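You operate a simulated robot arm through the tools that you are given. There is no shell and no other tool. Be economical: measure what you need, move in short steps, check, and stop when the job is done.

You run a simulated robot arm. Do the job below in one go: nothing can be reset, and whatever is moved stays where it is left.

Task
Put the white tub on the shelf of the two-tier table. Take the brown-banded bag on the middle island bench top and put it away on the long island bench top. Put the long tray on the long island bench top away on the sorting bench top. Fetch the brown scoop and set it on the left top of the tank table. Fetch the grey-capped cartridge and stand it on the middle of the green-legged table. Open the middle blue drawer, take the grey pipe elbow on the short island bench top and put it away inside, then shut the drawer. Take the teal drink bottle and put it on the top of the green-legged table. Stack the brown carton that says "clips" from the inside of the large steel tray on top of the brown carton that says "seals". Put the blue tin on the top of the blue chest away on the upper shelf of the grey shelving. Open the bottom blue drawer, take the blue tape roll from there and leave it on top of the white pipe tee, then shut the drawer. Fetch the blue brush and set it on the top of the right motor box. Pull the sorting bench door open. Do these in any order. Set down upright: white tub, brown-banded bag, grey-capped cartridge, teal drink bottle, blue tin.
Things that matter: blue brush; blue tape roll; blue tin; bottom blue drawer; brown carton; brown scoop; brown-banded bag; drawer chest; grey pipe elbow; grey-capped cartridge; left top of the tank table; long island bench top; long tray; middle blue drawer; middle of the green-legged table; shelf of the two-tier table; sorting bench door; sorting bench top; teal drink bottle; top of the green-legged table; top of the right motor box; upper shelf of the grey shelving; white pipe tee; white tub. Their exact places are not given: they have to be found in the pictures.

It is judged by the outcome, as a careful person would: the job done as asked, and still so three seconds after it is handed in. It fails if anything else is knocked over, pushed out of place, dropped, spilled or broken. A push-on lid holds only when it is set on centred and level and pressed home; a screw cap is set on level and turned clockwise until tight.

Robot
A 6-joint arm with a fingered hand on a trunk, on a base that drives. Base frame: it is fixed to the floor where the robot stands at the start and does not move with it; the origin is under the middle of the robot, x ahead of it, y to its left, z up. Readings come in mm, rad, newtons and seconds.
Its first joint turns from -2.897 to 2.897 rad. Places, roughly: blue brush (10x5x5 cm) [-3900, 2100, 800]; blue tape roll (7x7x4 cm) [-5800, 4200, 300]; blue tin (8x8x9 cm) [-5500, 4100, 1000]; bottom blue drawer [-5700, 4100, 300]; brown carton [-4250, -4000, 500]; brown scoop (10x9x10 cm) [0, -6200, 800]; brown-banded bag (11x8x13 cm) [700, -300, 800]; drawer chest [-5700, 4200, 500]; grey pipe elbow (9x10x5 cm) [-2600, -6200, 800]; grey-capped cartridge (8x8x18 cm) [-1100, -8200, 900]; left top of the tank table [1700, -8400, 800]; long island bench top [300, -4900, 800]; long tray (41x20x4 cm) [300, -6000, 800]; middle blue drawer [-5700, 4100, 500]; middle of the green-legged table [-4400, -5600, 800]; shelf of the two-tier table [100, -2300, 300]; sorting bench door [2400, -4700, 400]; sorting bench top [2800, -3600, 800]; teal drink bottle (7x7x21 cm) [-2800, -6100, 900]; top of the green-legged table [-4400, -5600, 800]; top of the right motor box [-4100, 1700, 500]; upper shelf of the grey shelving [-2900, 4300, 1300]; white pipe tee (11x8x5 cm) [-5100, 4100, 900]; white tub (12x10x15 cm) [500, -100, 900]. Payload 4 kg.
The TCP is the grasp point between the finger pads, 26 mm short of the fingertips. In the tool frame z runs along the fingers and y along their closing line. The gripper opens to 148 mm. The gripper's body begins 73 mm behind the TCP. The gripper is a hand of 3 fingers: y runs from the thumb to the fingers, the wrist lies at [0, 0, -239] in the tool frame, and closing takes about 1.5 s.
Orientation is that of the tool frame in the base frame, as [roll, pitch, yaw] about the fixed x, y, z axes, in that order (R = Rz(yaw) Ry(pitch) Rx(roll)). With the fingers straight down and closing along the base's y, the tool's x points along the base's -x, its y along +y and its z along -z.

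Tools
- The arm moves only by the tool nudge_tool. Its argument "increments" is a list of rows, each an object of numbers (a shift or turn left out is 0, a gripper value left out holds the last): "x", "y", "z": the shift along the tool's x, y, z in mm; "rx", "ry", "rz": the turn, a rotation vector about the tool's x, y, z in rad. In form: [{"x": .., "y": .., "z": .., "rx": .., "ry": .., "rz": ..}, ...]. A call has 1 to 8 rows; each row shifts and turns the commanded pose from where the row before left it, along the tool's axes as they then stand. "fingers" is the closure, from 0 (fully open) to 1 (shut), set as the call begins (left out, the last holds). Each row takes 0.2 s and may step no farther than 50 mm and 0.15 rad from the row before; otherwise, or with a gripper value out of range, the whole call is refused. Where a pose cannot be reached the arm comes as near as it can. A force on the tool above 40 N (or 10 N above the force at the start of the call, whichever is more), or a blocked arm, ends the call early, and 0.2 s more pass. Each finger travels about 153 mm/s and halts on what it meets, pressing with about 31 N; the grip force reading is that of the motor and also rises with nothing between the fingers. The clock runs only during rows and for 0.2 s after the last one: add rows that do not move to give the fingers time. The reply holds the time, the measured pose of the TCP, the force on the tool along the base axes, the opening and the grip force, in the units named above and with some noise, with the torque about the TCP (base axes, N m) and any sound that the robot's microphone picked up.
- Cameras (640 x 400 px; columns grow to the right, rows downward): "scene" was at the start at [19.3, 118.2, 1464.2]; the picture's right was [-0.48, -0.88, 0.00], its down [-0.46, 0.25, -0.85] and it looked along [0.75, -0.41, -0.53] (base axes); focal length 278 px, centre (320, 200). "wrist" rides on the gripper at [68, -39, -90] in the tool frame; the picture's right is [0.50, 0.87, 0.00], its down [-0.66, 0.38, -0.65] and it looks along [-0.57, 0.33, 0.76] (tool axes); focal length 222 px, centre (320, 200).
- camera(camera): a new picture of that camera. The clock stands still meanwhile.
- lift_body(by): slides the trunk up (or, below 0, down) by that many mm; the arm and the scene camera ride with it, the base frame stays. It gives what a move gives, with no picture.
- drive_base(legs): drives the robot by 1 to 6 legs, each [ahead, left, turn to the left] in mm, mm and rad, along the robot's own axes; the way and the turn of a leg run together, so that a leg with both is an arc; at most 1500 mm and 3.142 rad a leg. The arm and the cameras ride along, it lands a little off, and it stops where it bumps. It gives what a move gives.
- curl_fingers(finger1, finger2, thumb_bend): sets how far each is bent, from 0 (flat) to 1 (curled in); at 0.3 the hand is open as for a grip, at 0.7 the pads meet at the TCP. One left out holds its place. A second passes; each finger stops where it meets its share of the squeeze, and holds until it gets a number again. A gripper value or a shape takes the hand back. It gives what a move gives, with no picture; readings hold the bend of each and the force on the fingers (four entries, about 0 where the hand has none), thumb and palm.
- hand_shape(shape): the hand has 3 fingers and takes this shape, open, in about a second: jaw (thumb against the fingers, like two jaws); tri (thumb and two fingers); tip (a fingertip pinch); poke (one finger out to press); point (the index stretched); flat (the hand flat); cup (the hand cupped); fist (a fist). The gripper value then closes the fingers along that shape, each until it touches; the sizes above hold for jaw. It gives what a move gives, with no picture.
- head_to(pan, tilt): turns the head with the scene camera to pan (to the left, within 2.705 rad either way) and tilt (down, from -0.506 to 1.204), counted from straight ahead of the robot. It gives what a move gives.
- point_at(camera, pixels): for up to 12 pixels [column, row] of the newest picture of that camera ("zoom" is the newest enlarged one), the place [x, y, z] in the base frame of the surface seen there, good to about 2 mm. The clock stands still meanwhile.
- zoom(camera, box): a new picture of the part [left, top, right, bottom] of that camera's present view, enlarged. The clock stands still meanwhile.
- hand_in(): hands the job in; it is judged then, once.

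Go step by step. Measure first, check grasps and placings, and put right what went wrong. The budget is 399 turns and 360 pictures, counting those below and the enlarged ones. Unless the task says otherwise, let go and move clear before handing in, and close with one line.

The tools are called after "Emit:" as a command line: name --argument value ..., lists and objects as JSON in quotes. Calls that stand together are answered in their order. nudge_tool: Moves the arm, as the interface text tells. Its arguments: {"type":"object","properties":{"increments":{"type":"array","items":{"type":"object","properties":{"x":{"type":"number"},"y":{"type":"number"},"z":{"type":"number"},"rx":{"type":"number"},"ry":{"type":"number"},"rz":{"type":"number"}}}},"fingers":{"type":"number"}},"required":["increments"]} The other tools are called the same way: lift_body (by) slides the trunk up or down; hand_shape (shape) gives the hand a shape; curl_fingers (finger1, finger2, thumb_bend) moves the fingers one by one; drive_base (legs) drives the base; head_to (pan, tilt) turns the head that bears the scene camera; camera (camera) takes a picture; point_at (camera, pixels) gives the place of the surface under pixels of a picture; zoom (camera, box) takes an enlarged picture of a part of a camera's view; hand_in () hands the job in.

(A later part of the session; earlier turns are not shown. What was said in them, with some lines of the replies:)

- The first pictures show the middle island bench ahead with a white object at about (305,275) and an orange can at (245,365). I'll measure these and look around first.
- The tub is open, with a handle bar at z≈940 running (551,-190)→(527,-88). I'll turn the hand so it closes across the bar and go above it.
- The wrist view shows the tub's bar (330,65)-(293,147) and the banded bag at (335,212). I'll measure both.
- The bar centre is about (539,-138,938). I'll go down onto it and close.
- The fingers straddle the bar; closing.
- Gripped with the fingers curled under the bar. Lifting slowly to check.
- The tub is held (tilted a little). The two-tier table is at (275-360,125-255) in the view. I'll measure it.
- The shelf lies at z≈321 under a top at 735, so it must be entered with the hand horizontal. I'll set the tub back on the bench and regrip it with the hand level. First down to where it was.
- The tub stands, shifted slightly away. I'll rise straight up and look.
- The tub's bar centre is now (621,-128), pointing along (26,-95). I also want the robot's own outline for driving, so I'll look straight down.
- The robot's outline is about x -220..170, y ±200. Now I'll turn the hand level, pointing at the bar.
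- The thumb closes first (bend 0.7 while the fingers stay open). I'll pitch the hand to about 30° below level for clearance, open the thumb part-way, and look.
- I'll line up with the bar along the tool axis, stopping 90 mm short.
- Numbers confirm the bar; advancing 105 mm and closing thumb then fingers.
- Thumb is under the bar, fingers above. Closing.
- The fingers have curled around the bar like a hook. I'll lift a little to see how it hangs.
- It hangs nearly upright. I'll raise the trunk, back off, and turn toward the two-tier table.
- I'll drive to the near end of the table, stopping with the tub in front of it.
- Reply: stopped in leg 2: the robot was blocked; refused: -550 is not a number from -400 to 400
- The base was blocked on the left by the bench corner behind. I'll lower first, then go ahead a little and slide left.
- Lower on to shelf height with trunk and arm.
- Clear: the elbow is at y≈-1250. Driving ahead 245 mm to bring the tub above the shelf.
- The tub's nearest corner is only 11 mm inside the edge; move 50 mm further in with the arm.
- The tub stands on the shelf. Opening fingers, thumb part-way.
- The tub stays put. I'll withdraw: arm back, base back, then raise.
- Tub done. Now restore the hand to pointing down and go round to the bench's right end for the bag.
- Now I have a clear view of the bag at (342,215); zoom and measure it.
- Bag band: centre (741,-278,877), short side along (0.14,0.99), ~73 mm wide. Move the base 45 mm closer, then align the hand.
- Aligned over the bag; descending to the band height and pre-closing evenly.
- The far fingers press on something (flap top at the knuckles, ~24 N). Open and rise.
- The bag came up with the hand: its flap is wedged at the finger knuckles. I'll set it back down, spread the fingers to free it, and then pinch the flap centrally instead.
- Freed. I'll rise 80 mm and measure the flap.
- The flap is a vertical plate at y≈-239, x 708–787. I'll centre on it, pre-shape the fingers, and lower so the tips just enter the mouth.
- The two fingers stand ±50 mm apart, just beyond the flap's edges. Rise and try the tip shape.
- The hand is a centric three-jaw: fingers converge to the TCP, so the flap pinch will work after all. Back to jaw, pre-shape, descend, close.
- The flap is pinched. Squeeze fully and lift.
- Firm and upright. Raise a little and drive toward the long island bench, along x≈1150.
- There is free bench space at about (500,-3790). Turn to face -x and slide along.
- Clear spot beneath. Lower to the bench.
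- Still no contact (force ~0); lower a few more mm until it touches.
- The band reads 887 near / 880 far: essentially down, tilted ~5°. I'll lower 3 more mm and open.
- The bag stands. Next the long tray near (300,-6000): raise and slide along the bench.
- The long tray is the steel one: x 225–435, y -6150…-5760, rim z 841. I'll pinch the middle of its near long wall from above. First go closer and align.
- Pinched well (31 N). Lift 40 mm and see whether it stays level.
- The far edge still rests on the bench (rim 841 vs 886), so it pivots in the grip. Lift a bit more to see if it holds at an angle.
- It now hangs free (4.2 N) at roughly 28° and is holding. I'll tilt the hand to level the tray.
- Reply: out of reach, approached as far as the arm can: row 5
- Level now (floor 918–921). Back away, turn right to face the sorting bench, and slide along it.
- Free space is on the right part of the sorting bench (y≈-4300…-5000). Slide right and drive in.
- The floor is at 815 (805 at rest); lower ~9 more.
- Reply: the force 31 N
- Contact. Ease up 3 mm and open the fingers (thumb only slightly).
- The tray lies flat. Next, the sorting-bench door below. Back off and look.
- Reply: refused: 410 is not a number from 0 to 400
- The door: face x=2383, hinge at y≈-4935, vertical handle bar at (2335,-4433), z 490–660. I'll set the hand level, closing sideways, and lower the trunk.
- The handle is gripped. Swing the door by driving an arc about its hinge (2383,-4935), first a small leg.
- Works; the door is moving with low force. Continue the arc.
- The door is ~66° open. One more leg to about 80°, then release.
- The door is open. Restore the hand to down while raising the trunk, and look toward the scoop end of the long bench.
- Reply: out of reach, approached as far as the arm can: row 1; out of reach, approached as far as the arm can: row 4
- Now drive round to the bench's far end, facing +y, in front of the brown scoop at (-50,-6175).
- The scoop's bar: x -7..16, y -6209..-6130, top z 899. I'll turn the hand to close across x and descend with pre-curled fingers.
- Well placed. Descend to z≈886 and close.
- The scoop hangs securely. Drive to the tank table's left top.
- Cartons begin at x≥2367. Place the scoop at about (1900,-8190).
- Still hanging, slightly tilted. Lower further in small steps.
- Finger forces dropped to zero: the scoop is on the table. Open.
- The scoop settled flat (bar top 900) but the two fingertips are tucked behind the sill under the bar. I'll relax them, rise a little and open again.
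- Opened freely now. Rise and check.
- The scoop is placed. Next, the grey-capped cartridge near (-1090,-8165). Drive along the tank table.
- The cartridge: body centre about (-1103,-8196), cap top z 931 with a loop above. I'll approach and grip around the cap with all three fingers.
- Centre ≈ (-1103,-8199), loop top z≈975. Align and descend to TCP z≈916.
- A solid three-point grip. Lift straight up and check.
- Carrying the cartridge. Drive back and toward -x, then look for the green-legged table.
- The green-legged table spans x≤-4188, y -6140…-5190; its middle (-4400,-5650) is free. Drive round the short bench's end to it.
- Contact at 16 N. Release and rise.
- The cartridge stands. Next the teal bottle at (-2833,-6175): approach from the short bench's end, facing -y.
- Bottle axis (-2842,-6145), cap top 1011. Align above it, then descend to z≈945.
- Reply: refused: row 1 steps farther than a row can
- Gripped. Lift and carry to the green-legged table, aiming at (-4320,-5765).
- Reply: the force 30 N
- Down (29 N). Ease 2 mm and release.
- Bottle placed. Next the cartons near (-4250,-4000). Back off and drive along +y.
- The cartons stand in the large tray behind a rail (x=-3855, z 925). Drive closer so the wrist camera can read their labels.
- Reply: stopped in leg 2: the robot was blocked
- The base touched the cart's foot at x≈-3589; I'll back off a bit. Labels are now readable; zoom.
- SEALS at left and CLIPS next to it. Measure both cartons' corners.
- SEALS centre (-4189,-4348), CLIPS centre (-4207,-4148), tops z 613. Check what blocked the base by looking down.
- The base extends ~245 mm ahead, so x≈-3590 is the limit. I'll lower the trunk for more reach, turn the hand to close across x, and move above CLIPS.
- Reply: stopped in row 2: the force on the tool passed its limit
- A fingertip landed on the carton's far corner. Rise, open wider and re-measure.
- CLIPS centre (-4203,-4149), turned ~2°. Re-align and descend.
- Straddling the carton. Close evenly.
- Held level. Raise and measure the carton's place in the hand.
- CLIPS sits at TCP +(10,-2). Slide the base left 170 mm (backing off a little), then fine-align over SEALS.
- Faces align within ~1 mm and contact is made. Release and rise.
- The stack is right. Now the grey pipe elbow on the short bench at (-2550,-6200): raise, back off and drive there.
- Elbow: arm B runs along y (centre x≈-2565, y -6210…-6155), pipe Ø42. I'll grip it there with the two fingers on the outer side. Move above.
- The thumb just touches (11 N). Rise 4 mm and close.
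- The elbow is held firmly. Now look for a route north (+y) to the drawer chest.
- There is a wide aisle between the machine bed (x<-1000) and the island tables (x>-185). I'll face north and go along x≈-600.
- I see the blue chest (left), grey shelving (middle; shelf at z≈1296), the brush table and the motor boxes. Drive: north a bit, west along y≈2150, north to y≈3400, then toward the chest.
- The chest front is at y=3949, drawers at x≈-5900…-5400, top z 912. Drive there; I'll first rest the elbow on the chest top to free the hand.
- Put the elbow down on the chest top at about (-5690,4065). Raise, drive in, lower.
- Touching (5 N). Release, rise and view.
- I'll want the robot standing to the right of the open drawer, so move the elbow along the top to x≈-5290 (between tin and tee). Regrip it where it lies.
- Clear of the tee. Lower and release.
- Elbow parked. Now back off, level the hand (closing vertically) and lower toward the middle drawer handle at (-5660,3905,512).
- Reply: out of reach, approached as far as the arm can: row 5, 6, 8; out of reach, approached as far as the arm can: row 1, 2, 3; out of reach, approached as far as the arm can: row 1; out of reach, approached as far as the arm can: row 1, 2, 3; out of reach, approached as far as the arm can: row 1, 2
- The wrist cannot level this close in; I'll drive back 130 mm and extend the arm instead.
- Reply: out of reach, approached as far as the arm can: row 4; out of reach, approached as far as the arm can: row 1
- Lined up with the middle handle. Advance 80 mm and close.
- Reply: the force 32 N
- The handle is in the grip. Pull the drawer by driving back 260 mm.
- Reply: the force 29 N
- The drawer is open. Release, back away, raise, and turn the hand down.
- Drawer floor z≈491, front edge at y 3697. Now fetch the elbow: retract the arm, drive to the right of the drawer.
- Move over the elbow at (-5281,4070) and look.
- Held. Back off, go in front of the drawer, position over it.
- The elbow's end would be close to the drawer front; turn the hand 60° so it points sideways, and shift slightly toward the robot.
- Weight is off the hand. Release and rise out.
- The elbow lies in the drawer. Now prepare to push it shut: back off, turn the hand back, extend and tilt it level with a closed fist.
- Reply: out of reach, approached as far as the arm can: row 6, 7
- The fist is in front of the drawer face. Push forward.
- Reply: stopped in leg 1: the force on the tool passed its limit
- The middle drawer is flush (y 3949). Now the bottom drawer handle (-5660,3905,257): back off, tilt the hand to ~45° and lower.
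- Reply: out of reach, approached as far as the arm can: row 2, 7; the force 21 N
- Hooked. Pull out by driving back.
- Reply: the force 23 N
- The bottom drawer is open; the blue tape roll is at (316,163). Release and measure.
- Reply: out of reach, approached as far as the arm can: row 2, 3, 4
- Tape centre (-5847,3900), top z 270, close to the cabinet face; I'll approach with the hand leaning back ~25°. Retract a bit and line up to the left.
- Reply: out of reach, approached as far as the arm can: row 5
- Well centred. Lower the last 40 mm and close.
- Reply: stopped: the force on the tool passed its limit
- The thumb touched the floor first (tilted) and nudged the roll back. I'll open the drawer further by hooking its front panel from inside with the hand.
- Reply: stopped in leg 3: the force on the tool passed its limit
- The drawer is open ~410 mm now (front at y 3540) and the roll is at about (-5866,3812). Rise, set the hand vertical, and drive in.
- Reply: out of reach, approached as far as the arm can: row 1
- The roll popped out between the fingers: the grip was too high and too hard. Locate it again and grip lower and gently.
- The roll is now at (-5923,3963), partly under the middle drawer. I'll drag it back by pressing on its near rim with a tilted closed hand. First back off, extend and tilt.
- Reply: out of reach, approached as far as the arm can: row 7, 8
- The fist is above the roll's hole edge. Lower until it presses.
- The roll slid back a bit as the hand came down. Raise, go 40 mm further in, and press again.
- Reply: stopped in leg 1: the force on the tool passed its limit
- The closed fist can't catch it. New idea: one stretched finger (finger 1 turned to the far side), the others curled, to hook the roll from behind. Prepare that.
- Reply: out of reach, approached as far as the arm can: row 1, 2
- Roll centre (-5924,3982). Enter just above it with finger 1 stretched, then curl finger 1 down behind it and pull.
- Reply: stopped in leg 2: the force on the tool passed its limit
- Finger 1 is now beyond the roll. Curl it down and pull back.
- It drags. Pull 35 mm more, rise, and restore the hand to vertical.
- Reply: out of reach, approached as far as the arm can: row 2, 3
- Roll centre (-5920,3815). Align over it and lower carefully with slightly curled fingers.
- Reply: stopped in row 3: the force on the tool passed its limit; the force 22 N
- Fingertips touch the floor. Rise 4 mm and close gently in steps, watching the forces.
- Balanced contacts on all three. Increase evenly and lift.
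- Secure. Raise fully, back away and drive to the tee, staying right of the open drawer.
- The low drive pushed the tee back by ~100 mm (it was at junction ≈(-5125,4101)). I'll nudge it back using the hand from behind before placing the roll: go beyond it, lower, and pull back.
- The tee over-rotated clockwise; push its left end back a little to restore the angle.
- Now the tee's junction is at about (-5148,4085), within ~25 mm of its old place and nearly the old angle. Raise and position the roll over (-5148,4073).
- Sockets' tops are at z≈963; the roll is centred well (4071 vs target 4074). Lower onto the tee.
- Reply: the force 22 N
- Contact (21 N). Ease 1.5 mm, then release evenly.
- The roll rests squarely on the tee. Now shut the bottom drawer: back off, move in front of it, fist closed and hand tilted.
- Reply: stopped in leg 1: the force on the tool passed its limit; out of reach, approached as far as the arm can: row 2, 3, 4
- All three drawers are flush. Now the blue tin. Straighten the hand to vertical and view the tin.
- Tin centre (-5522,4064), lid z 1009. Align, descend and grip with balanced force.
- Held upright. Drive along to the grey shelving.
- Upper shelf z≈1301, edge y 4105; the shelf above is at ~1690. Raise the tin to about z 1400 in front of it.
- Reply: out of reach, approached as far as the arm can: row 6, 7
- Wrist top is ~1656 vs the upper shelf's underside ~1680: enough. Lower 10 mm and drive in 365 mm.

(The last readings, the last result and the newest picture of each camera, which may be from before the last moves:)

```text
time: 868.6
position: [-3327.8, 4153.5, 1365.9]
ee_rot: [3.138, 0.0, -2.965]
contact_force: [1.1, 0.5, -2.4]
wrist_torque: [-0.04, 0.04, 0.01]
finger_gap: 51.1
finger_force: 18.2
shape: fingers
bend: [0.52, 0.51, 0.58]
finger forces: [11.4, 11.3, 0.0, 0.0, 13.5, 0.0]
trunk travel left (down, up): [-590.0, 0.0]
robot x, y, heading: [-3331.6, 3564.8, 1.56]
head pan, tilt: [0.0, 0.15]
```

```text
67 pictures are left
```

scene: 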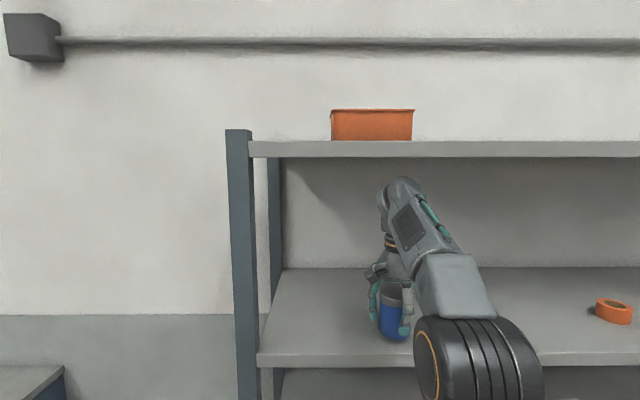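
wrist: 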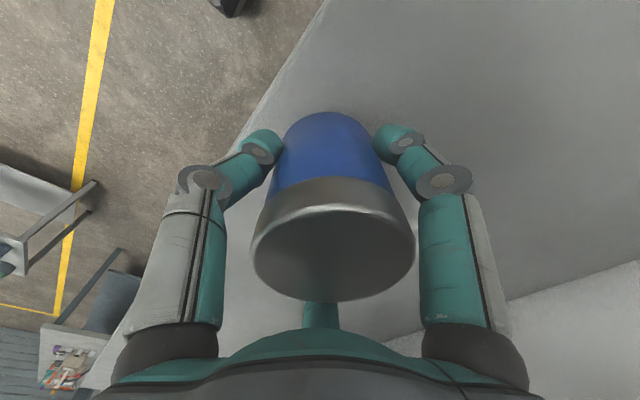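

Inside the edge by ~8 mm; go 40 mm deeper, then lower.

Emit:
drive_base --legs '[[40, 0, 0]]'

Emit:
nudge_tool --increments '[{"z": 6}, {"z": 3}, {}]'

Emit:
nudge_tool --increments '[{"z": 3}, {"z": 2}, {}]'

```text
time: 869.5
position: [-3326.4, 4194.2, 1366.9]
ee_rot: [3.14, 0.0, -2.963]
contact_force: [-0.5, 0.7, -2.6]
wrist_torque: [-0.07, 0.0, -0.02]
finger_gap: 51.0
finger_force: 17.9
shape: fingers
bend: [0.52, 0.51, 0.58]
finger forces: [11.4, 11.3, 0.0, 0.0, 13.6, 0.1]
trunk travel left (down, up): [-590.0, 0.0]
robot x, y, heading: [-3334.2, 3609.5, 1.563]
head pan, tilt: [0.0, 0.15]
```

```text
time: 870.3
position: [-3327.1, 4194.6, 1356.9]
ee_rot: [3.138, 0.0, -2.963]
contact_force: [0.4, -0.1, -2.6]
wrist_torque: [0.03, 0.02, -0.03]
finger_gap: 50.9
finger_force: 18.4
shape: fingers
bend: [0.52, 0.51, 0.58]
finger forces: [11.4, 11.3, 0.0, 0.1, 13.6, 0.0]
trunk travel left (down, up): [-590.0, 0.0]
robot x, y, heading: [-3330.7, 3607.1, 1.563]
head pan, tilt: [0.0, 0.15]
```

```text
time: 871.1
position: [-3327.4, 4193.8, 1352.4]
ee_rot: [3.137, -0.001, -2.964]
contact_force: [-0.8, 0.6, -2.3]
wrist_torque: [-0.04, 0.01, -0.03]
finger_gap: 51.1
finger_force: 18.2
shape: fingers
bend: [0.52, 0.51, 0.58]
finger forces: [11.4, 11.3, 0.0, 0.0, 13.7, 0.1]
trunk travel left (down, up): [-590.0, 0.0]
robot x, y, heading: [-3335.1, 3606.9, 1.563]
head pan, tilt: [0.0, 0.15]
```

Emit:
nudge_tool --increments '[{"z": 2}, {"z": 2}, {}]'

Emit:
nudge_tool --increments '[{"z": 1.5}, {"z": 1.5}, {}]'

```text
time: 871.9
position: [-3327.1, 4193.5, 1350.3]
ee_rot: [3.135, 0.002, -2.964]
contact_force: [0.0, 2.0, 15.3]
wrist_torque: [0.16, 0.03, 0.02]
finger_gap: 51.0
finger_force: 19.0
shape: fingers
bend: [0.51, 0.51, 0.59]
finger forces: [12.6, 12.3, 0.1, 0.0, 13.9, 0.0]
trunk travel left (down, up): [-590.0, 0.0]
robot x, y, heading: [-3333.9, 3605.7, 1.561]
head pan, tilt: [0.0, 0.15]
```

```text
time: 872.7
position: [-3326.9, 4190.9, 1347.2]
ee_rot: [3.137, 0.003, -2.962]
contact_force: [-0.1, 1.6, 34.8]
wrist_torque: [0.16, 0.04, 0.03]
finger_gap: 50.8
finger_force: 20.6
shape: fingers
bend: [0.51, 0.5, 0.61]
finger forces: [13.5, 12.9, 0.1, 0.0, 15.2, 0.0]
trunk travel left (down, up): [-590.0, 0.0]
robot x, y, heading: [-3332.8, 3605.5, 1.563]
head pan, tilt: [0.0, 0.15]
```

Contact. Ease 3 mm up, release, and raise slightly (limited head-room), then back out.

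Emit:
nudge_tool --increments '[{"z": -3}, {}]'

Emit:
curl_fingers --finger1 0.4 --finger2 0.4 --thumb_bend 0.4

Emit:
camera --camera "wrist"

```text
time: 873.3
position: [-3326.7, 4192.2, 1347.3]
ee_rot: [3.137, -0.001, -2.963]
contact_force: [0.9, -1.5, 19.3]
wrist_torque: [0.07, -0.02, 0.02]
finger_gap: 51.0
finger_force: 19.4
shape: fingers
bend: [0.51, 0.5, 0.6]
finger forces: [12.0, 11.5, 0.1, 0.1, 15.7, 0.0]
trunk travel left (down, up): [-590.0, 0.0]
robot x, y, heading: [-3332.3, 3603.2, 1.565]
head pan, tilt: [0.0, 0.15]
```

```text
time: 874.3
position: [-3326.2, 4193.5, 1348.1]
ee_rot: [3.138, 0.001, -2.963]
contact_force: [0.4, 0.6, -0.5]
wrist_torque: [-0.03, 0.0, 0.01]
finger_gap: 94.6
finger_force: 0.1
shape: fingers
bend: [0.4, 0.4, 0.4]
finger forces: [0.1, 0.0, 0.0, 0.1, 0.0, 0.0]
trunk travel left (down, up): [-590.0, 0.0]
robot x, y, heading: [-3333.7, 3603.2, 1.562]
head pan, tilt: [0.0, 0.15]
```

```text
66 pictures are left
```

wrist: 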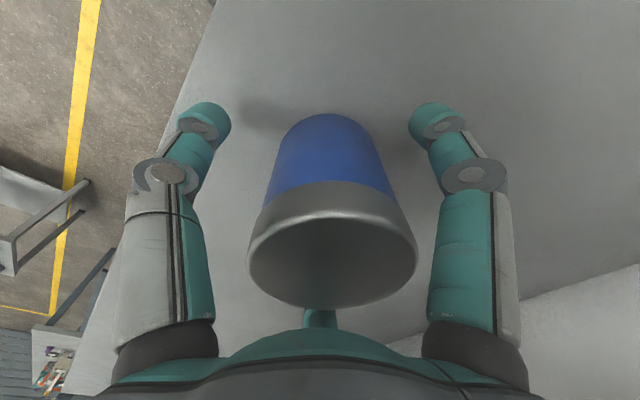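

The tin stands. There is no headroom to lift off, so open wide (fingers pass either side of the tin) and back straight out.

Emit:
curl_fingers --finger1 0.2 --finger2 0.2 --thumb_bend 0.25

Emit:
nudge_tool --increments '[{"z": -10}, {}]'

Emit:
drive_base --legs '[[-100, 0, 0]]'

Emit:
camera --camera "wrist"

```text
time: 875.3
position: [-3327.2, 4193.4, 1347.9]
ee_rot: [3.135, 0.001, -2.963]
contact_force: [-0.4, 0.5, 0.3]
wrist_torque: [0.01, -0.02, 0.0]
finger_gap: 141.7
finger_force: 0.0
shape: fingers
bend: [0.2, 0.2, 0.25]
finger forces: [0.0, 0.0, 0.0, 0.0, 0.0, 0.0]
trunk travel left (down, up): [-590.0, 0.0]
robot x, y, heading: [-3332.4, 3601.4, 1.567]
head pan, tilt: [0.0, 0.15]
```

```text
time: 875.9
position: [-3327.2, 4193.2, 1358.7]
ee_rot: [3.138, 0.001, -2.964]
contact_force: [0.1, -0.8, 0.4]
wrist_torque: [0.02, -0.02, 0.01]
finger_gap: 141.8
finger_force: 0.1
shape: fingers
bend: [0.2, 0.2, 0.25]
finger forces: [0.0, 0.0, 0.1, 0.0, 0.1, 0.1]
trunk travel left (down, up): [-590.0, 0.0]
robot x, y, heading: [-3333.5, 3603.6, 1.565]
head pan, tilt: [0.0, 0.15]
```

```text
time: 877.0
position: [-3327.8, 4091.7, 1358.0]
ee_rot: [3.136, -0.001, -2.963]
contact_force: [0.1, 0.0, 1.3]
wrist_torque: [0.0, 0.0, -0.02]
finger_gap: 142.0
finger_force: 0.1
shape: fingers
bend: [0.2, 0.2, 0.25]
finger forces: [0.2, 0.1, 0.1, 0.0, 0.0, 0.1]
trunk travel left (down, up): [-590.0, 0.0]
robot x, y, heading: [-3331.6, 3501.8, 1.561]
head pan, tilt: [0.0, 0.15]
```

```text
65 pictures are left
```

wrist: 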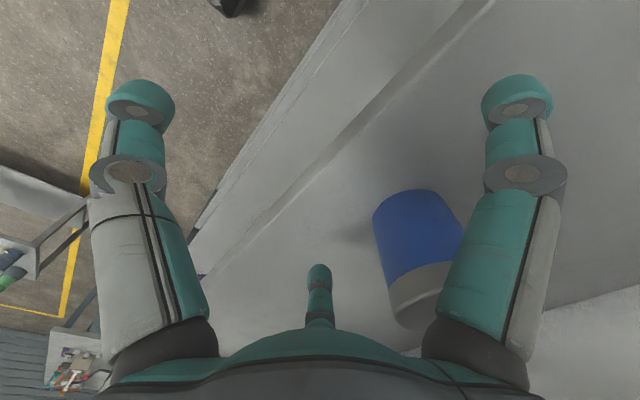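

Tin done. Back out, lower the arm a bit, and go to the brush table facing -x.

Emit:
drive_base --legs '[[-260, 0, 0]]'

Emit:
nudge_tool --fingers 0.0 --increments '[{"z": 45}, {"z": 45}, {"z": 45}, {"z": 45}, {"z": 45}, {}]'

Emit:
drive_base --legs '[[0, 0, 1.575], [0, 1100, 0]]'

Emit:
head_to --pan 0.0 --tilt 0.7

Emit:
camera --camera "scene"

```text
time: 878.9
position: [-3330.9, 3831.6, 1358.9]
ee_rot: [3.136, 0.0, -2.961]
contact_force: [0.5, 0.3, -1.0]
wrist_torque: [0.01, 0.01, -0.03]
finger_gap: 141.9
finger_force: 0.0
shape: fingers
bend: [0.2, 0.2, 0.25]
finger forces: [0.0, 0.1, 0.0, 0.1, 0.1, 0.0]
trunk travel left (down, up): [-590.0, 0.0]
robot x, y, heading: [-3338.6, 3242.0, 1.567]
head pan, tilt: [0.0, 0.15]
```

```text
time: 880.3
position: [-3330.3, 3831.9, 1135.5]
ee_rot: [3.137, 0.001, -2.963]
contact_force: [0.3, -0.1, -0.2]
wrist_torque: [-0.01, 0.02, 0.0]
finger_gap: 148.0
finger_force: 0.1
shape: jaw
bend: [0.3, 0.3, 0.3]
finger forces: [0.1, 0.0, 0.1, 0.1, 0.1, 0.1]
trunk travel left (down, up): [-590.0, 0.0]
robot x, y, heading: [-3335.5, 3242.7, 1.566]
head pan, tilt: [0.0, 0.15]
```

```text
time: 889.6
position: [-3964.6, 2196.4, 1135.5]
ee_rot: [3.137, -0.001, -1.435]
contact_force: [-0.4, 0.3, 0.7]
wrist_torque: [0.03, 0.02, -0.02]
finger_gap: 147.9
finger_force: 0.0
shape: jaw
bend: [0.3, 0.3, 0.3]
finger forces: [0.0, 0.0, 0.0, 0.1, 0.0, 0.1]
trunk travel left (down, up): [-590.0, 0.0]
robot x, y, heading: [-3379.2, 2167.7, 3.088]
head pan, tilt: [0.0, 0.15]
```

```text
time: 890.6
position: [-3965.2, 2196.8, 1135.6]
ee_rot: [3.136, 0.001, -1.436]
contact_force: [-0.9, -0.5, -0.1]
wrist_torque: [-0.03, -0.03, 0.0]
finger_gap: 148.3
finger_force: 0.1
shape: jaw
bend: [0.3, 0.3, 0.3]
finger forces: [0.1, 0.0, 0.1, 0.1, 0.0, 0.0]
trunk travel left (down, up): [-590.0, 0.0]
robot x, y, heading: [-3377.9, 2162.9, 3.089]
head pan, tilt: [0.0, 0.7]
```

```text
64 pictures are left
```

scene: 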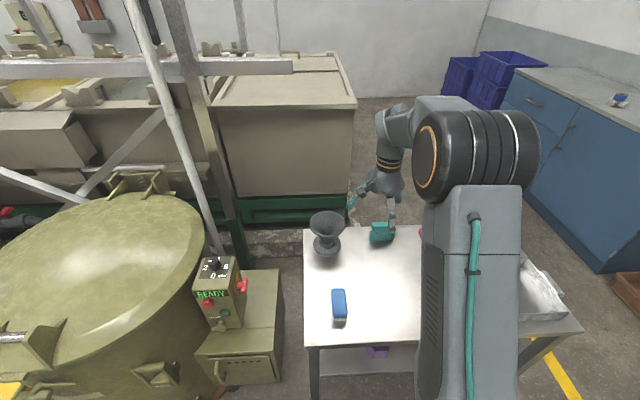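

Emit:
zoom --camera "scene" --box '[180, 230, 420, 390]'

Emit:
point_at --camera "zoom" --pixels '[[220, 130], [250, 200], [180, 250], [200, 150], [260, 110], [415, 160], [415, 210], [420, 235], [400, 200], [440, 200], [110, 300], [340, 300]]'

```text
2.50 times, centred on (300, 310) of scene
```

zoom: 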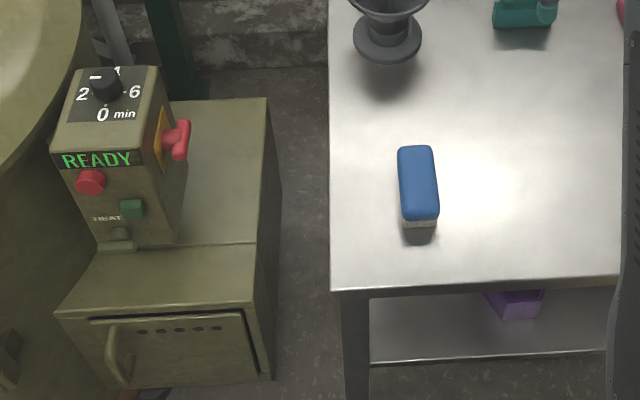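

```text
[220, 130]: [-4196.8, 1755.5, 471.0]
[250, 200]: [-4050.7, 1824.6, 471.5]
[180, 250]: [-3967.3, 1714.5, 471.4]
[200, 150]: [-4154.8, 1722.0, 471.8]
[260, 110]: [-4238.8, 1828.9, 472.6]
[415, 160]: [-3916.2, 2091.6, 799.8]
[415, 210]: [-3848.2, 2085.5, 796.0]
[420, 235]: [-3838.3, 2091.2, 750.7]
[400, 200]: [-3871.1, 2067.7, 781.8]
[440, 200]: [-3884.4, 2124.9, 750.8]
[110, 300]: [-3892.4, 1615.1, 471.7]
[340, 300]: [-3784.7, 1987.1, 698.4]
```

Brush: centre (-3884,2090), top z 800, long axis along x. Motor box top z 472, free at about (-3950,1785). Align the hand over the brush.

Emit:
nudge_tool --increments '[{"x": 35, "y": -22.5}, {"x": 35, "y": -22.5}, {"x": 35, "y": -22.5}, {"rz": 0.15}, {"rz": 0.15}, {"rz": 0.15}, {"rz": 0.15}, {"rz": 0.15}]'

Emit:
nudge_tool --increments '[{"rz": 0.15}, {"rz": 0.15}, {"rz": 0.15}, {"rz": 0.15}, {"rz": 0.15}, {"rz": 0.15}, {"rz": 0.15}, {}]'

Emit:
nudge_tool --increments '[{"z": 49}, {"z": 49}, {"z": 49}, {"z": 40}, {}]'

Emit:
camera --camera "wrist"

```text
time: 892.4
position: [-3883.6, 2100.7, 1134.8]
ee_rot: [3.138, 0.0, -2.185]
contact_force: [-0.6, 0.3, -1.1]
wrist_torque: [-0.02, -0.04, 0.01]
finger_gap: 148.2
finger_force: 0.1
shape: jaw
bend: [0.3, 0.3, 0.3]
finger forces: [0.1, 0.1, 0.0, 0.1, 0.0, 0.1]
trunk travel left (down, up): [-590.0, 0.0]
robot x, y, heading: [-3375.9, 2166.0, 3.092]
head pan, tilt: [0.0, 0.7]
```

```text
time: 894.2
position: [-3883.5, 2102.5, 1134.9]
ee_rot: [-3.141, -0.002, 3.048]
contact_force: [-0.4, 0.2, 0.0]
wrist_torque: [0.02, 0.02, 0.01]
finger_gap: 147.8
finger_force: 0.1
shape: jaw
bend: [0.3, 0.3, 0.3]
finger forces: [0.1, 0.1, 0.0, 0.1, 0.0, 0.1]
trunk travel left (down, up): [-590.0, 0.0]
robot x, y, heading: [-3380.0, 2164.5, 3.088]
head pan, tilt: [0.0, 0.7]
```

```text
time: 895.4
position: [-3885.2, 2101.5, 949.3]
ee_rot: [3.139, -0.004, 3.049]
contact_force: [0.2, -0.2, 0.2]
wrist_torque: [-0.01, 0.01, -0.04]
finger_gap: 148.1
finger_force: 0.1
shape: jaw
bend: [0.3, 0.3, 0.3]
finger forces: [0.1, 0.0, 0.1, 0.1, 0.1, 0.0]
trunk travel left (down, up): [-590.0, 0.0]
robot x, y, heading: [-3377.4, 2164.3, 3.09]
head pan, tilt: [0.0, 0.7]
```

```text
62 pictures are left
```

wrist: 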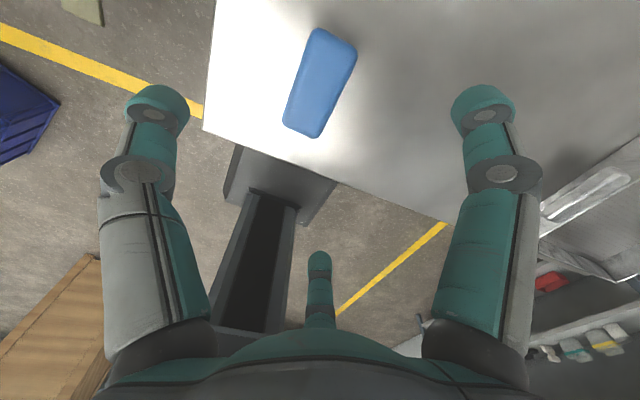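

Emit:
point_at --camera "wrist" --pixels '[[318, 33], [353, 50], [290, 122], [318, 135], [322, 85], [300, 75], [340, 95]]'

```text
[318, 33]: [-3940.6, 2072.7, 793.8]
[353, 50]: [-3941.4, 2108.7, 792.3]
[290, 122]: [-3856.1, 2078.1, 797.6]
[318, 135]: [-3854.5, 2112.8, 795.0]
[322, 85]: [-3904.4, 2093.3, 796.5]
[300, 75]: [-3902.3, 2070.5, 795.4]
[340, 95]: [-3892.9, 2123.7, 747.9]
```

Emit:
curl_fingers --finger1 0.4 --finger2 0.4 --thumb_bend 0.4

Emit:
nudge_tool --increments '[{"x": 14, "y": 2, "rz": -0.148}, {"z": 45}, {"z": 45}, {"z": 45}, {"z": 22}, {}]'

Emit:
curl_fingers --finger1 0.6 --finger2 0.6 --thumb_bend 0.58

Emit:
camera --camera "wrist"

```text
time: 896.4
position: [-3884.7, 2102.2, 950.3]
ee_rot: [3.141, -0.005, 3.049]
contact_force: [-1.0, -0.4, -0.3]
wrist_torque: [0.01, 0.0, -0.04]
finger_gap: 95.7
finger_force: 0.1
shape: fingers
bend: [0.4, 0.4, 0.4]
finger forces: [0.0, 0.1, 0.1, 0.0, 0.0, 0.0]
trunk travel left (down, up): [-590.0, 0.0]
robot x, y, heading: [-3379.1, 2162.5, 3.087]
head pan, tilt: [0.0, 0.7]
```

```text
time: 897.8
position: [-3896.9, 2104.3, 789.3]
ee_rot: [-3.141, -0.003, -3.086]
contact_force: [-0.6, 0.3, -0.4]
wrist_torque: [0.03, -0.01, 0.01]
finger_gap: 95.3
finger_force: 0.1
shape: fingers
bend: [0.4, 0.4, 0.4]
finger forces: [0.0, 0.0, 0.1, 0.0, 0.1, 0.0]
trunk travel left (down, up): [-590.0, 0.0]
robot x, y, heading: [-3379.8, 2164.4, 3.087]
head pan, tilt: [0.0, 0.7]
```

```text
time: 898.8
position: [-3897.4, 2103.4, 789.8]
ee_rot: [-3.141, -0.003, -3.084]
contact_force: [0.5, -0.1, -0.4]
wrist_torque: [0.02, -0.02, -0.01]
finger_gap: 51.6
finger_force: 7.7
shape: fingers
bend: [0.55, 0.55, 0.53]
finger forces: [3.7, 3.5, 0.0, 0.0, 7.3, 0.0]
trunk travel left (down, up): [-590.0, 0.0]
robot x, y, heading: [-3380.3, 2167.1, 3.084]
head pan, tilt: [0.0, 0.7]
```

```text
61 pictures are left
```

wrist: 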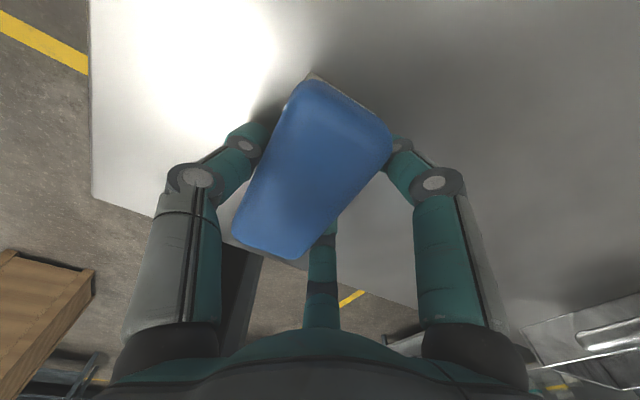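

Balanced. Squeeze more, lift and check.

Emit:
curl_fingers --finger1 0.8 --finger2 0.8 --thumb_bend 0.72

Emit:
nudge_tool --increments '[{"z": -15}, {"z": -40}, {"z": -45}, {"z": -45}, {"z": -45}, {}]'

Emit:
camera --camera "wrist"

```text
time: 899.8
position: [-3897.9, 2104.6, 788.2]
ee_rot: [-3.141, -0.004, -3.085]
contact_force: [0.7, -0.7, -0.8]
wrist_torque: [0.0, 0.01, 0.02]
finger_gap: 42.7
finger_force: 25.4
shape: fingers
bend: [0.64, 0.64, 0.57]
finger forces: [13.8, 13.8, 0.1, 0.0, 24.9, 0.0]
trunk travel left (down, up): [-590.0, 0.0]
robot x, y, heading: [-3382.0, 2164.6, 3.091]
head pan, tilt: [0.0, 0.7]
```

```text
time: 901.2
position: [-3899.3, 2103.5, 981.5]
ee_rot: [3.141, -0.003, -3.087]
contact_force: [-0.2, 0.4, -0.2]
wrist_torque: [0.02, 0.02, 0.0]
finger_gap: 42.5
finger_force: 26.3
shape: fingers
bend: [0.64, 0.64, 0.57]
finger forces: [13.8, 13.6, 0.0, 0.1, 24.8, 0.0]
trunk travel left (down, up): [-590.0, 0.0]
robot x, y, heading: [-3377.8, 2166.9, 3.095]
head pan, tilt: [0.0, 0.7]
```

```text
60 pictures are left
```

wrist: 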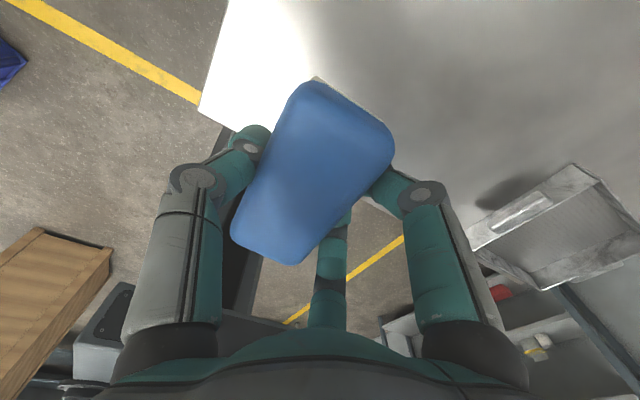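

Emit:
point_at --camera "scene" --pixels '[[150, 390], [195, 375], [100, 390], [215, 380], [20, 390], [300, 395], [210, 300], [245, 300]]'

```text
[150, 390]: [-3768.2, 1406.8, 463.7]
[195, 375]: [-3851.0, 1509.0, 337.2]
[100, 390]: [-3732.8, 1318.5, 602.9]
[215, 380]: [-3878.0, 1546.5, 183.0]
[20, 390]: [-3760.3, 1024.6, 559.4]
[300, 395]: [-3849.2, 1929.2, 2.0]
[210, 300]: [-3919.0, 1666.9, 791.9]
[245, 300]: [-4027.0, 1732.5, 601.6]
```

Drive to bring the brush over the motor box top at about (-3945,1798).

Emit:
drive_base --legs '[[31, 295, 0]]'

Emit:
camera --camera "scene"

Emit:
camera --camera "wrist"

```text
time: 903.2
position: [-3943.8, 1810.1, 981.7]
ee_rot: [3.142, -0.004, -3.083]
contact_force: [1.0, -0.7, 0.5]
wrist_torque: [0.03, -0.01, -0.01]
finger_gap: 42.8
finger_force: 26.0
shape: fingers
bend: [0.64, 0.64, 0.57]
finger forces: [13.7, 13.5, 0.1, 0.0, 24.8, 0.0]
trunk travel left (down, up): [-590.0, 0.0]
robot x, y, heading: [-3422.9, 1871.9, 3.092]
head pan, tilt: [0.0, 0.7]
```

```text
59 pictures are left
```

scene: 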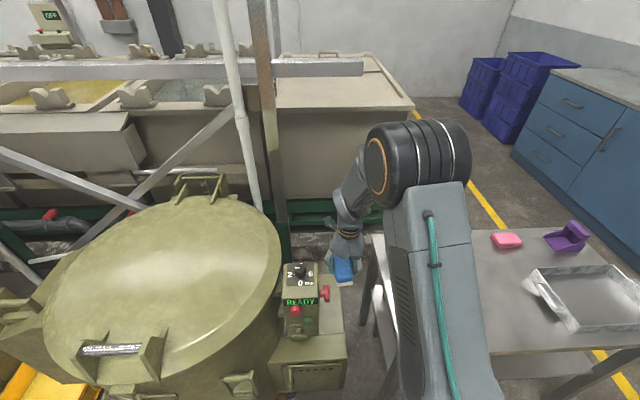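

```text
58 pictures are left
```

wrist: 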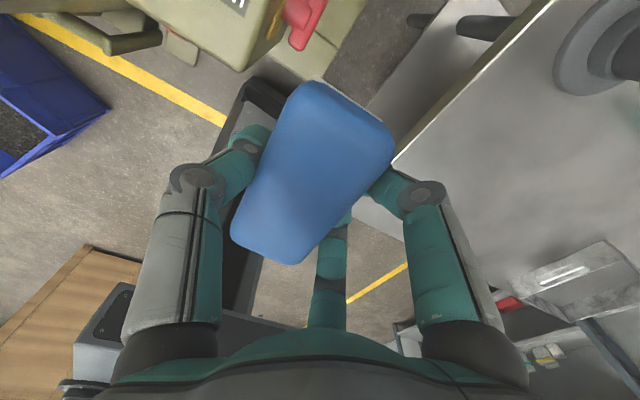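

Emit:
zoom --camera "scene" --box '[260, 220, 400, 390]'

Emit:
point_at --camera "zoom" --pixels '[[300, 320], [300, 250], [260, 320], [280, 200], [320, 160], [290, 290], [185, 190], [335, 140]]'

```text
2.35 times, centred on (330, 305) of scene
```

zoom: 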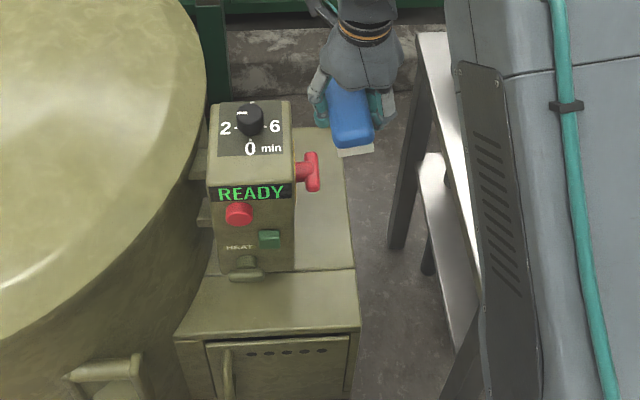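

```text
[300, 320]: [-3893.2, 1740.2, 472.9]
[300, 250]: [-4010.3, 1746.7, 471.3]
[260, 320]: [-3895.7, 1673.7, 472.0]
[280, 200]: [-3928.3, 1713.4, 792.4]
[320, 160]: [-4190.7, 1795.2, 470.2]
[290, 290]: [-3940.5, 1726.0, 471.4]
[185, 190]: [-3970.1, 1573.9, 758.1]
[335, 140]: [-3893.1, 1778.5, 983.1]
```

Emit:
point_at --camera "zoom" --pixels '[[350, 320], [355, 330], [348, 290], [345, 240], [335, 180], [312, 175], [312, 160], [375, 140]]'

```text
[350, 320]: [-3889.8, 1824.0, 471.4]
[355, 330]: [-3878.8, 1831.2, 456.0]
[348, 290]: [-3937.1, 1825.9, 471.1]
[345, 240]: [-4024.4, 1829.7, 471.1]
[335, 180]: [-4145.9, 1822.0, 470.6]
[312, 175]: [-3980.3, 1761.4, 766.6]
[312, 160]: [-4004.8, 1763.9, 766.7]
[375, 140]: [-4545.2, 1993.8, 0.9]
```

The wrist camera would foul the red lever if I came straight down. I'll descend in front of the box and then slide in low: back 100 mm, lower.

Emit:
drive_base --legs '[[-105, -8, 0]]'

Emit:
lift_body --by -400

Emit:
nudge_tool --increments '[{"z": 30}, {"z": 27}, {}]'

Emit:
camera --camera "scene"

Emit:
camera --camera "wrist"

```text
time: 904.4
position: [-3838.2, 1813.7, 980.9]
ee_rot: [3.141, -0.005, -3.082]
contact_force: [-0.1, -1.1, -1.3]
wrist_torque: [0.02, -0.03, 0.01]
finger_gap: 42.6
finger_force: 25.7
shape: fingers
bend: [0.64, 0.64, 0.57]
finger forces: [13.8, 13.5, 0.0, 0.1, 24.9, 0.0]
trunk travel left (down, up): [-590.0, 0.0]
robot x, y, heading: [-3314.4, 1876.0, 3.092]
head pan, tilt: [0.0, 0.7]
```

```text
time: 908.2
position: [-3838.1, 1813.8, 582.5]
ee_rot: [3.141, -0.002, -3.082]
contact_force: [0.4, 0.6, -0.7]
wrist_torque: [-0.03, 0.01, -0.01]
finger_gap: 42.5
finger_force: 25.6
shape: fingers
bend: [0.64, 0.64, 0.57]
finger forces: [13.7, 13.5, 0.1, 0.0, 24.9, 0.0]
trunk travel left (down, up): [-190.0, 400.0]
robot x, y, heading: [-3318.2, 1876.6, 3.095]
head pan, tilt: [0.0, 0.7]
```

```text
time: 909.0
position: [-3839.3, 1812.4, 524.7]
ee_rot: [-3.14, -0.003, -3.083]
contact_force: [0.5, 0.3, -1.7]
wrist_torque: [0.0, -0.01, 0.0]
finger_gap: 42.8
finger_force: 26.0
shape: fingers
bend: [0.64, 0.64, 0.57]
finger forces: [13.8, 13.5, 0.0, 0.1, 24.7, 0.0]
trunk travel left (down, up): [-190.0, 400.0]
robot x, y, heading: [-3316.3, 1876.7, 3.095]
head pan, tilt: [0.0, 0.7]
```

```text
56 pictures are left
```

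scene: 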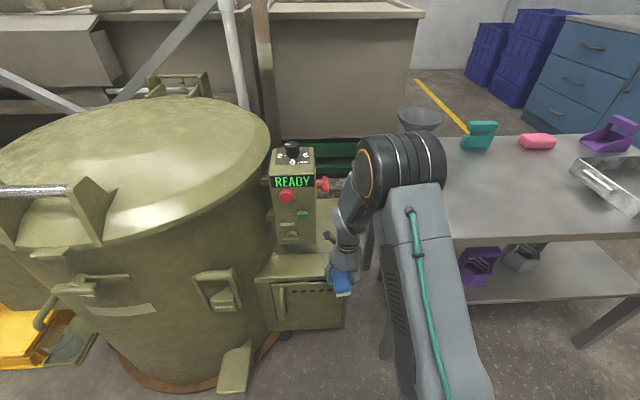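

```text
55 pictures are left
```

wrist: 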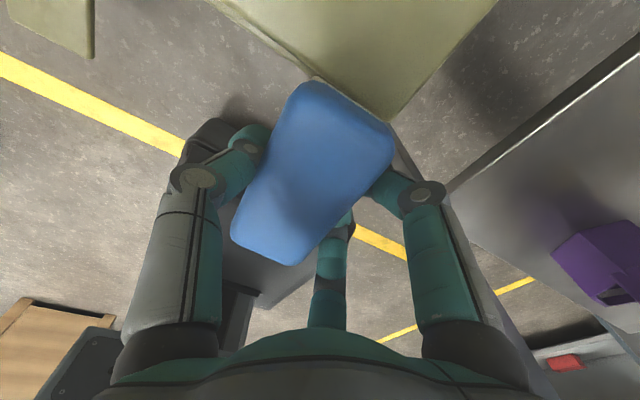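

Emit:
drive_base --legs '[[50, 3, 0], [47, 3, 0]]'

Emit:
zoom --camera "scene" --box '[250, 130, 410, 340]'

Emit:
point_at --camera "zoom" --pixels '[[380, 290], [350, 290], [330, 270], [300, 300], [400, 290]]'

```text
time: 910.5
position: [-3936.1, 1812.5, 525.5]
ee_rot: [3.141, -0.002, -3.084]
contact_force: [0.2, -0.8, -1.3]
wrist_torque: [0.0, -0.02, -0.03]
finger_gap: 42.8
finger_force: 26.3
shape: fingers
bend: [0.64, 0.64, 0.57]
finger forces: [13.6, 13.5, 0.0, 0.0, 24.9, 0.1]
trunk travel left (down, up): [-190.0, 400.0]
robot x, y, heading: [-3411.5, 1875.8, 3.094]
head pan, tilt: [0.0, 0.7]
```

```text
1.90 times, centred on (330, 235) of scene
```

zoom: 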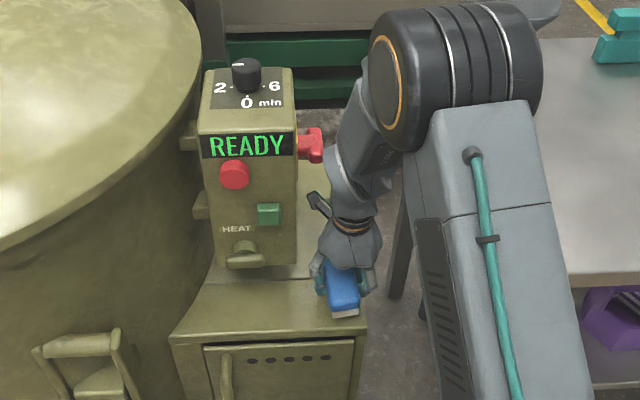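

```text
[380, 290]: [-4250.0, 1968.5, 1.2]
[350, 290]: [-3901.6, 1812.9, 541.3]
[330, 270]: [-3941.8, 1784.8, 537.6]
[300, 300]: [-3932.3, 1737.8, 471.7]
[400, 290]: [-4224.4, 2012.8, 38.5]
```

The brush is over the box top, hand clear of the lever. Lower.

Emit:
nudge_tool --increments '[{"z": 6}, {"z": 4}, {}]'

Emit:
nudge_tool --increments '[{"z": 2}, {"z": 2}, {}]'

Emit:
nudge_tool --increments '[{"z": 1.5}, {"z": 1.5}, {}]'

```text
time: 911.2
position: [-3937.0, 1813.8, 516.8]
ee_rot: [-3.14, -0.009, -3.086]
contact_force: [0.2, -0.4, -0.9]
wrist_torque: [0.01, -0.03, -0.01]
finger_gap: 42.6
finger_force: 25.5
shape: fingers
bend: [0.64, 0.64, 0.57]
finger forces: [13.7, 13.5, 0.1, 0.1, 24.8, 0.0]
trunk travel left (down, up): [-190.0, 400.0]
robot x, y, heading: [-3411.6, 1875.6, 3.094]
head pan, tilt: [0.0, 0.7]
```

```text
time: 912.0
position: [-3928.0, 1812.1, 508.6]
ee_rot: [3.141, 0.004, -3.08]
contact_force: [-0.4, -0.6, -1.5]
wrist_torque: [0.05, 0.05, 0.03]
finger_gap: 42.6
finger_force: 25.7
shape: fingers
bend: [0.64, 0.64, 0.57]
finger forces: [13.6, 13.4, 0.0, 0.0, 24.9, 0.1]
trunk travel left (down, up): [-190.0, 400.0]
robot x, y, heading: [-3408.6, 1874.6, 3.088]
head pan, tilt: [0.0, 0.7]
```

```text
time: 912.9
position: [-3933.6, 1812.5, 510.9]
ee_rot: [-3.139, -0.006, -3.085]
contact_force: [-0.2, -0.6, -0.5]
wrist_torque: [-0.02, 0.03, 0.0]
finger_gap: 42.5
finger_force: 26.1
shape: fingers
bend: [0.64, 0.64, 0.57]
finger forces: [13.6, 13.5, 0.1, 0.0, 24.8, 0.0]
trunk travel left (down, up): [-190.0, 400.0]
robot x, y, heading: [-3413.4, 1872.1, 3.092]
head pan, tilt: [0.0, 0.7]
```

Emit:
nudge_tool --increments '[{"z": 2}, {"z": 1}, {}]'

Emit:
zoom --camera "scene" --box '[290, 220, 390, 330]'

Emit:
point_at --camera "zoom" --pixels '[[215, 245], [215, 275], [215, 290], [190, 270], [240, 260]]'

```text
time: 913.6
position: [-3934.6, 1813.2, 508.3]
ee_rot: [-3.139, -0.011, -3.084]
contact_force: [-1.0, 0.1, -0.9]
wrist_torque: [0.0, -0.02, 0.02]
finger_gap: 42.8
finger_force: 25.8
shape: fingers
bend: [0.64, 0.64, 0.57]
finger forces: [13.6, 13.5, 0.0, 0.0, 24.8, 0.0]
trunk travel left (down, up): [-190.0, 400.0]
robot x, y, heading: [-3411.8, 1877.2, 3.097]
head pan, tilt: [0.0, 0.7]
```

```text
3.64 times, centred on (340, 275) of scene
```

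zoom: 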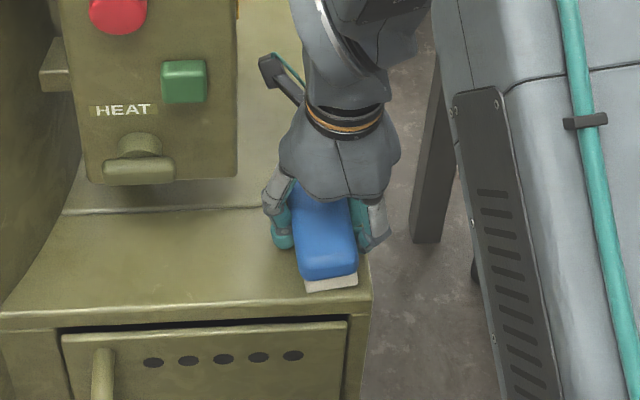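

```text
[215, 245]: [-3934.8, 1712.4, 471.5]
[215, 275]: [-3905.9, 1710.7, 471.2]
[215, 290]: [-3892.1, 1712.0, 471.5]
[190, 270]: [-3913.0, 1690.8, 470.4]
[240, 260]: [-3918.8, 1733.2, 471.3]
```

Emit:
point_at --camera "zoom" --pixels '[[330, 288], [310, 290], [354, 283], [330, 270], [330, 225], [365, 285]]'

Emit:
nudge_tool --increments '[{"z": 2}, {"z": 1}, {}]'

```text
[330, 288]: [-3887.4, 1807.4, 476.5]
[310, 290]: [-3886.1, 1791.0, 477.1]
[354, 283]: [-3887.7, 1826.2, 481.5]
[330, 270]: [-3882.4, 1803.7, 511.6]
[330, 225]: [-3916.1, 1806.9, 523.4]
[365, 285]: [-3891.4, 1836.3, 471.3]
```

```text
time: 914.5
position: [-3933.3, 1812.1, 504.1]
ee_rot: [-3.14, -0.01, -3.085]
contact_force: [-3.0, 0.3, 12.6]
wrist_torque: [-0.35, 0.02, -0.06]
finger_gap: 41.4
finger_force: 23.6
shape: fingers
bend: [0.64, 0.64, 0.58]
finger forces: [12.6, 12.4, 0.0, 0.0, 22.1, 0.0]
trunk travel left (down, up): [-190.0, 400.0]
robot x, y, heading: [-3415.0, 1873.8, 3.098]
head pan, tilt: [0.0, 0.7]
```

Contact (12.6 N). Release, rise ~70 mm (below the lever), then back out.

Emit:
curl_fingers --finger1 0.42 --finger2 0.42 --thumb_bend 0.42

Emit:
nudge_tool --increments '[{"z": -15}, {"z": -30}, {"z": -30}, {}]'

Emit:
camera --camera "wrist"

```text
time: 915.5
position: [-3931.7, 1812.7, 502.6]
ee_rot: [-3.14, -0.004, -3.086]
contact_force: [-0.8, 0.1, 0.6]
wrist_torque: [-0.03, -0.01, -0.04]
finger_gap: 88.0
finger_force: 0.1
shape: fingers
bend: [0.42, 0.42, 0.42]
finger forces: [0.1, 0.0, 0.0, 0.1, 0.1, 0.0]
trunk travel left (down, up): [-190.0, 400.0]
robot x, y, heading: [-3411.4, 1874.0, 3.094]
head pan, tilt: [0.0, 0.7]
```

```text
time: 916.5
position: [-3935.1, 1812.6, 576.9]
ee_rot: [-3.14, -0.004, -3.083]
contact_force: [0.2, -0.9, -0.4]
wrist_torque: [0.02, -0.01, -0.01]
finger_gap: 88.1
finger_force: 0.1
shape: fingers
bend: [0.42, 0.42, 0.42]
finger forces: [0.1, 0.0, 0.0, 0.1, 0.0, 0.1]
trunk travel left (down, up): [-190.0, 400.0]
robot x, y, heading: [-3411.3, 1871.6, 3.095]
head pan, tilt: [0.0, 0.7]
```

```text
52 pictures are left
```

wrist: 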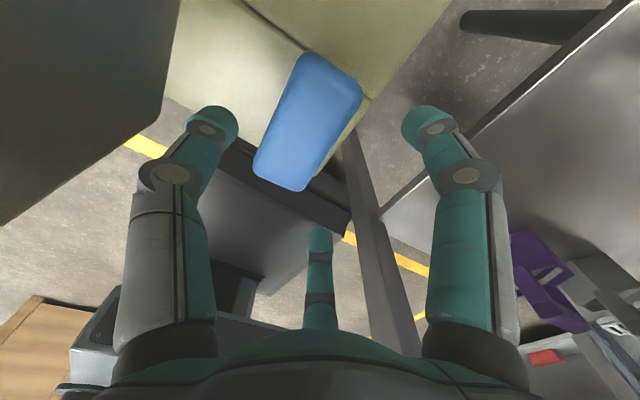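

Emit:
drive_base --legs '[[-130, 0, 0]]'

Emit:
lift_body --by 400

Emit:
drive_base --legs '[[-250, 0, 0]]'

Emit:
camera --camera "scene"

Emit:
zoom --camera "scene" --box '[260, 190, 400, 310]'

```text
time: 917.7
position: [-3805.4, 1807.3, 577.2]
ee_rot: [-3.14, -0.003, -3.084]
contact_force: [-0.1, 0.6, 0.0]
wrist_torque: [0.04, 0.02, 0.0]
finger_gap: 88.0
finger_force: 0.0
shape: fingers
bend: [0.42, 0.42, 0.42]
finger forces: [0.0, 0.0, 0.0, 0.0, 0.0, 0.0]
trunk travel left (down, up): [-190.0, 400.0]
robot x, y, heading: [-3285.7, 1868.0, 3.09]
head pan, tilt: [0.0, 0.7]
```

```text
time: 921.6
position: [-3805.3, 1807.0, 976.6]
ee_rot: [3.142, -0.003, -3.085]
contact_force: [-0.4, 0.4, 0.4]
wrist_torque: [-0.01, 0.01, 0.0]
finger_gap: 88.1
finger_force: 0.1
shape: fingers
bend: [0.42, 0.42, 0.42]
finger forces: [0.0, 0.1, 0.0, 0.0, 0.0, 0.1]
trunk travel left (down, up): [-590.0, 0.0]
robot x, y, heading: [-3282.0, 1871.8, 3.091]
head pan, tilt: [0.0, 0.7]
```

```text
time: 923.4
position: [-3560.9, 1795.3, 976.4]
ee_rot: [3.14, -0.006, -3.087]
contact_force: [1.2, 0.0, -0.6]
wrist_torque: [0.02, -0.01, 0.0]
finger_gap: 88.2
finger_force: 0.0
shape: fingers
bend: [0.42, 0.42, 0.42]
finger forces: [0.0, 0.0, 0.1, 0.1, 0.0, 0.1]
trunk travel left (down, up): [-590.0, 0.0]
robot x, y, heading: [-3039.5, 1856.8, 3.09]
head pan, tilt: [0.0, 0.7]
```

```text
51 pictures are left
```

scene: 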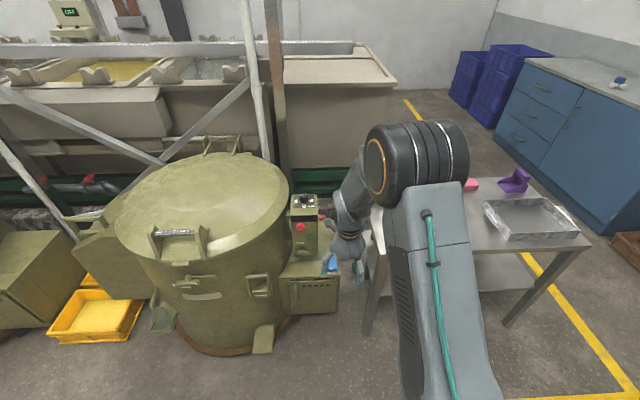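

```text
3.33 times, centred on (330, 250) of scene
```

zoom: 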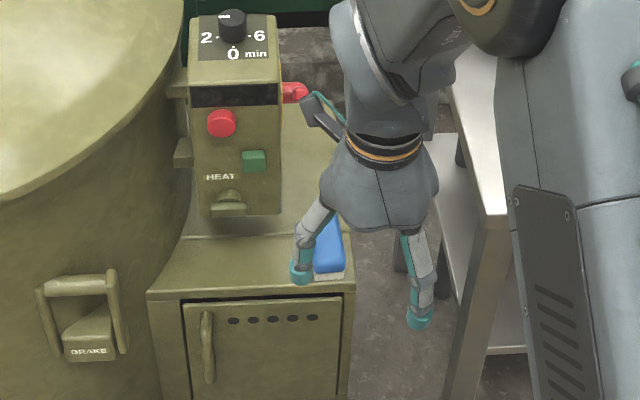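

All twelve jobs look done in my pictures, with the hand clear of everything. The brush lies on the motor box, the tape is still on the tee, and the drawers are shut. Handing in.

Emit:
hand_in

```text
The job is handed in.
```

I did all twelve parts of the job, checked each one in pictures as I finished it, and handed it in. The one thing I moved by accident was the white pipe tee: I bumped it about 100 mm across the chest top. I pushed it back to roughly 25 mm from its old place, slightly turned, before setting the tape roll on it.
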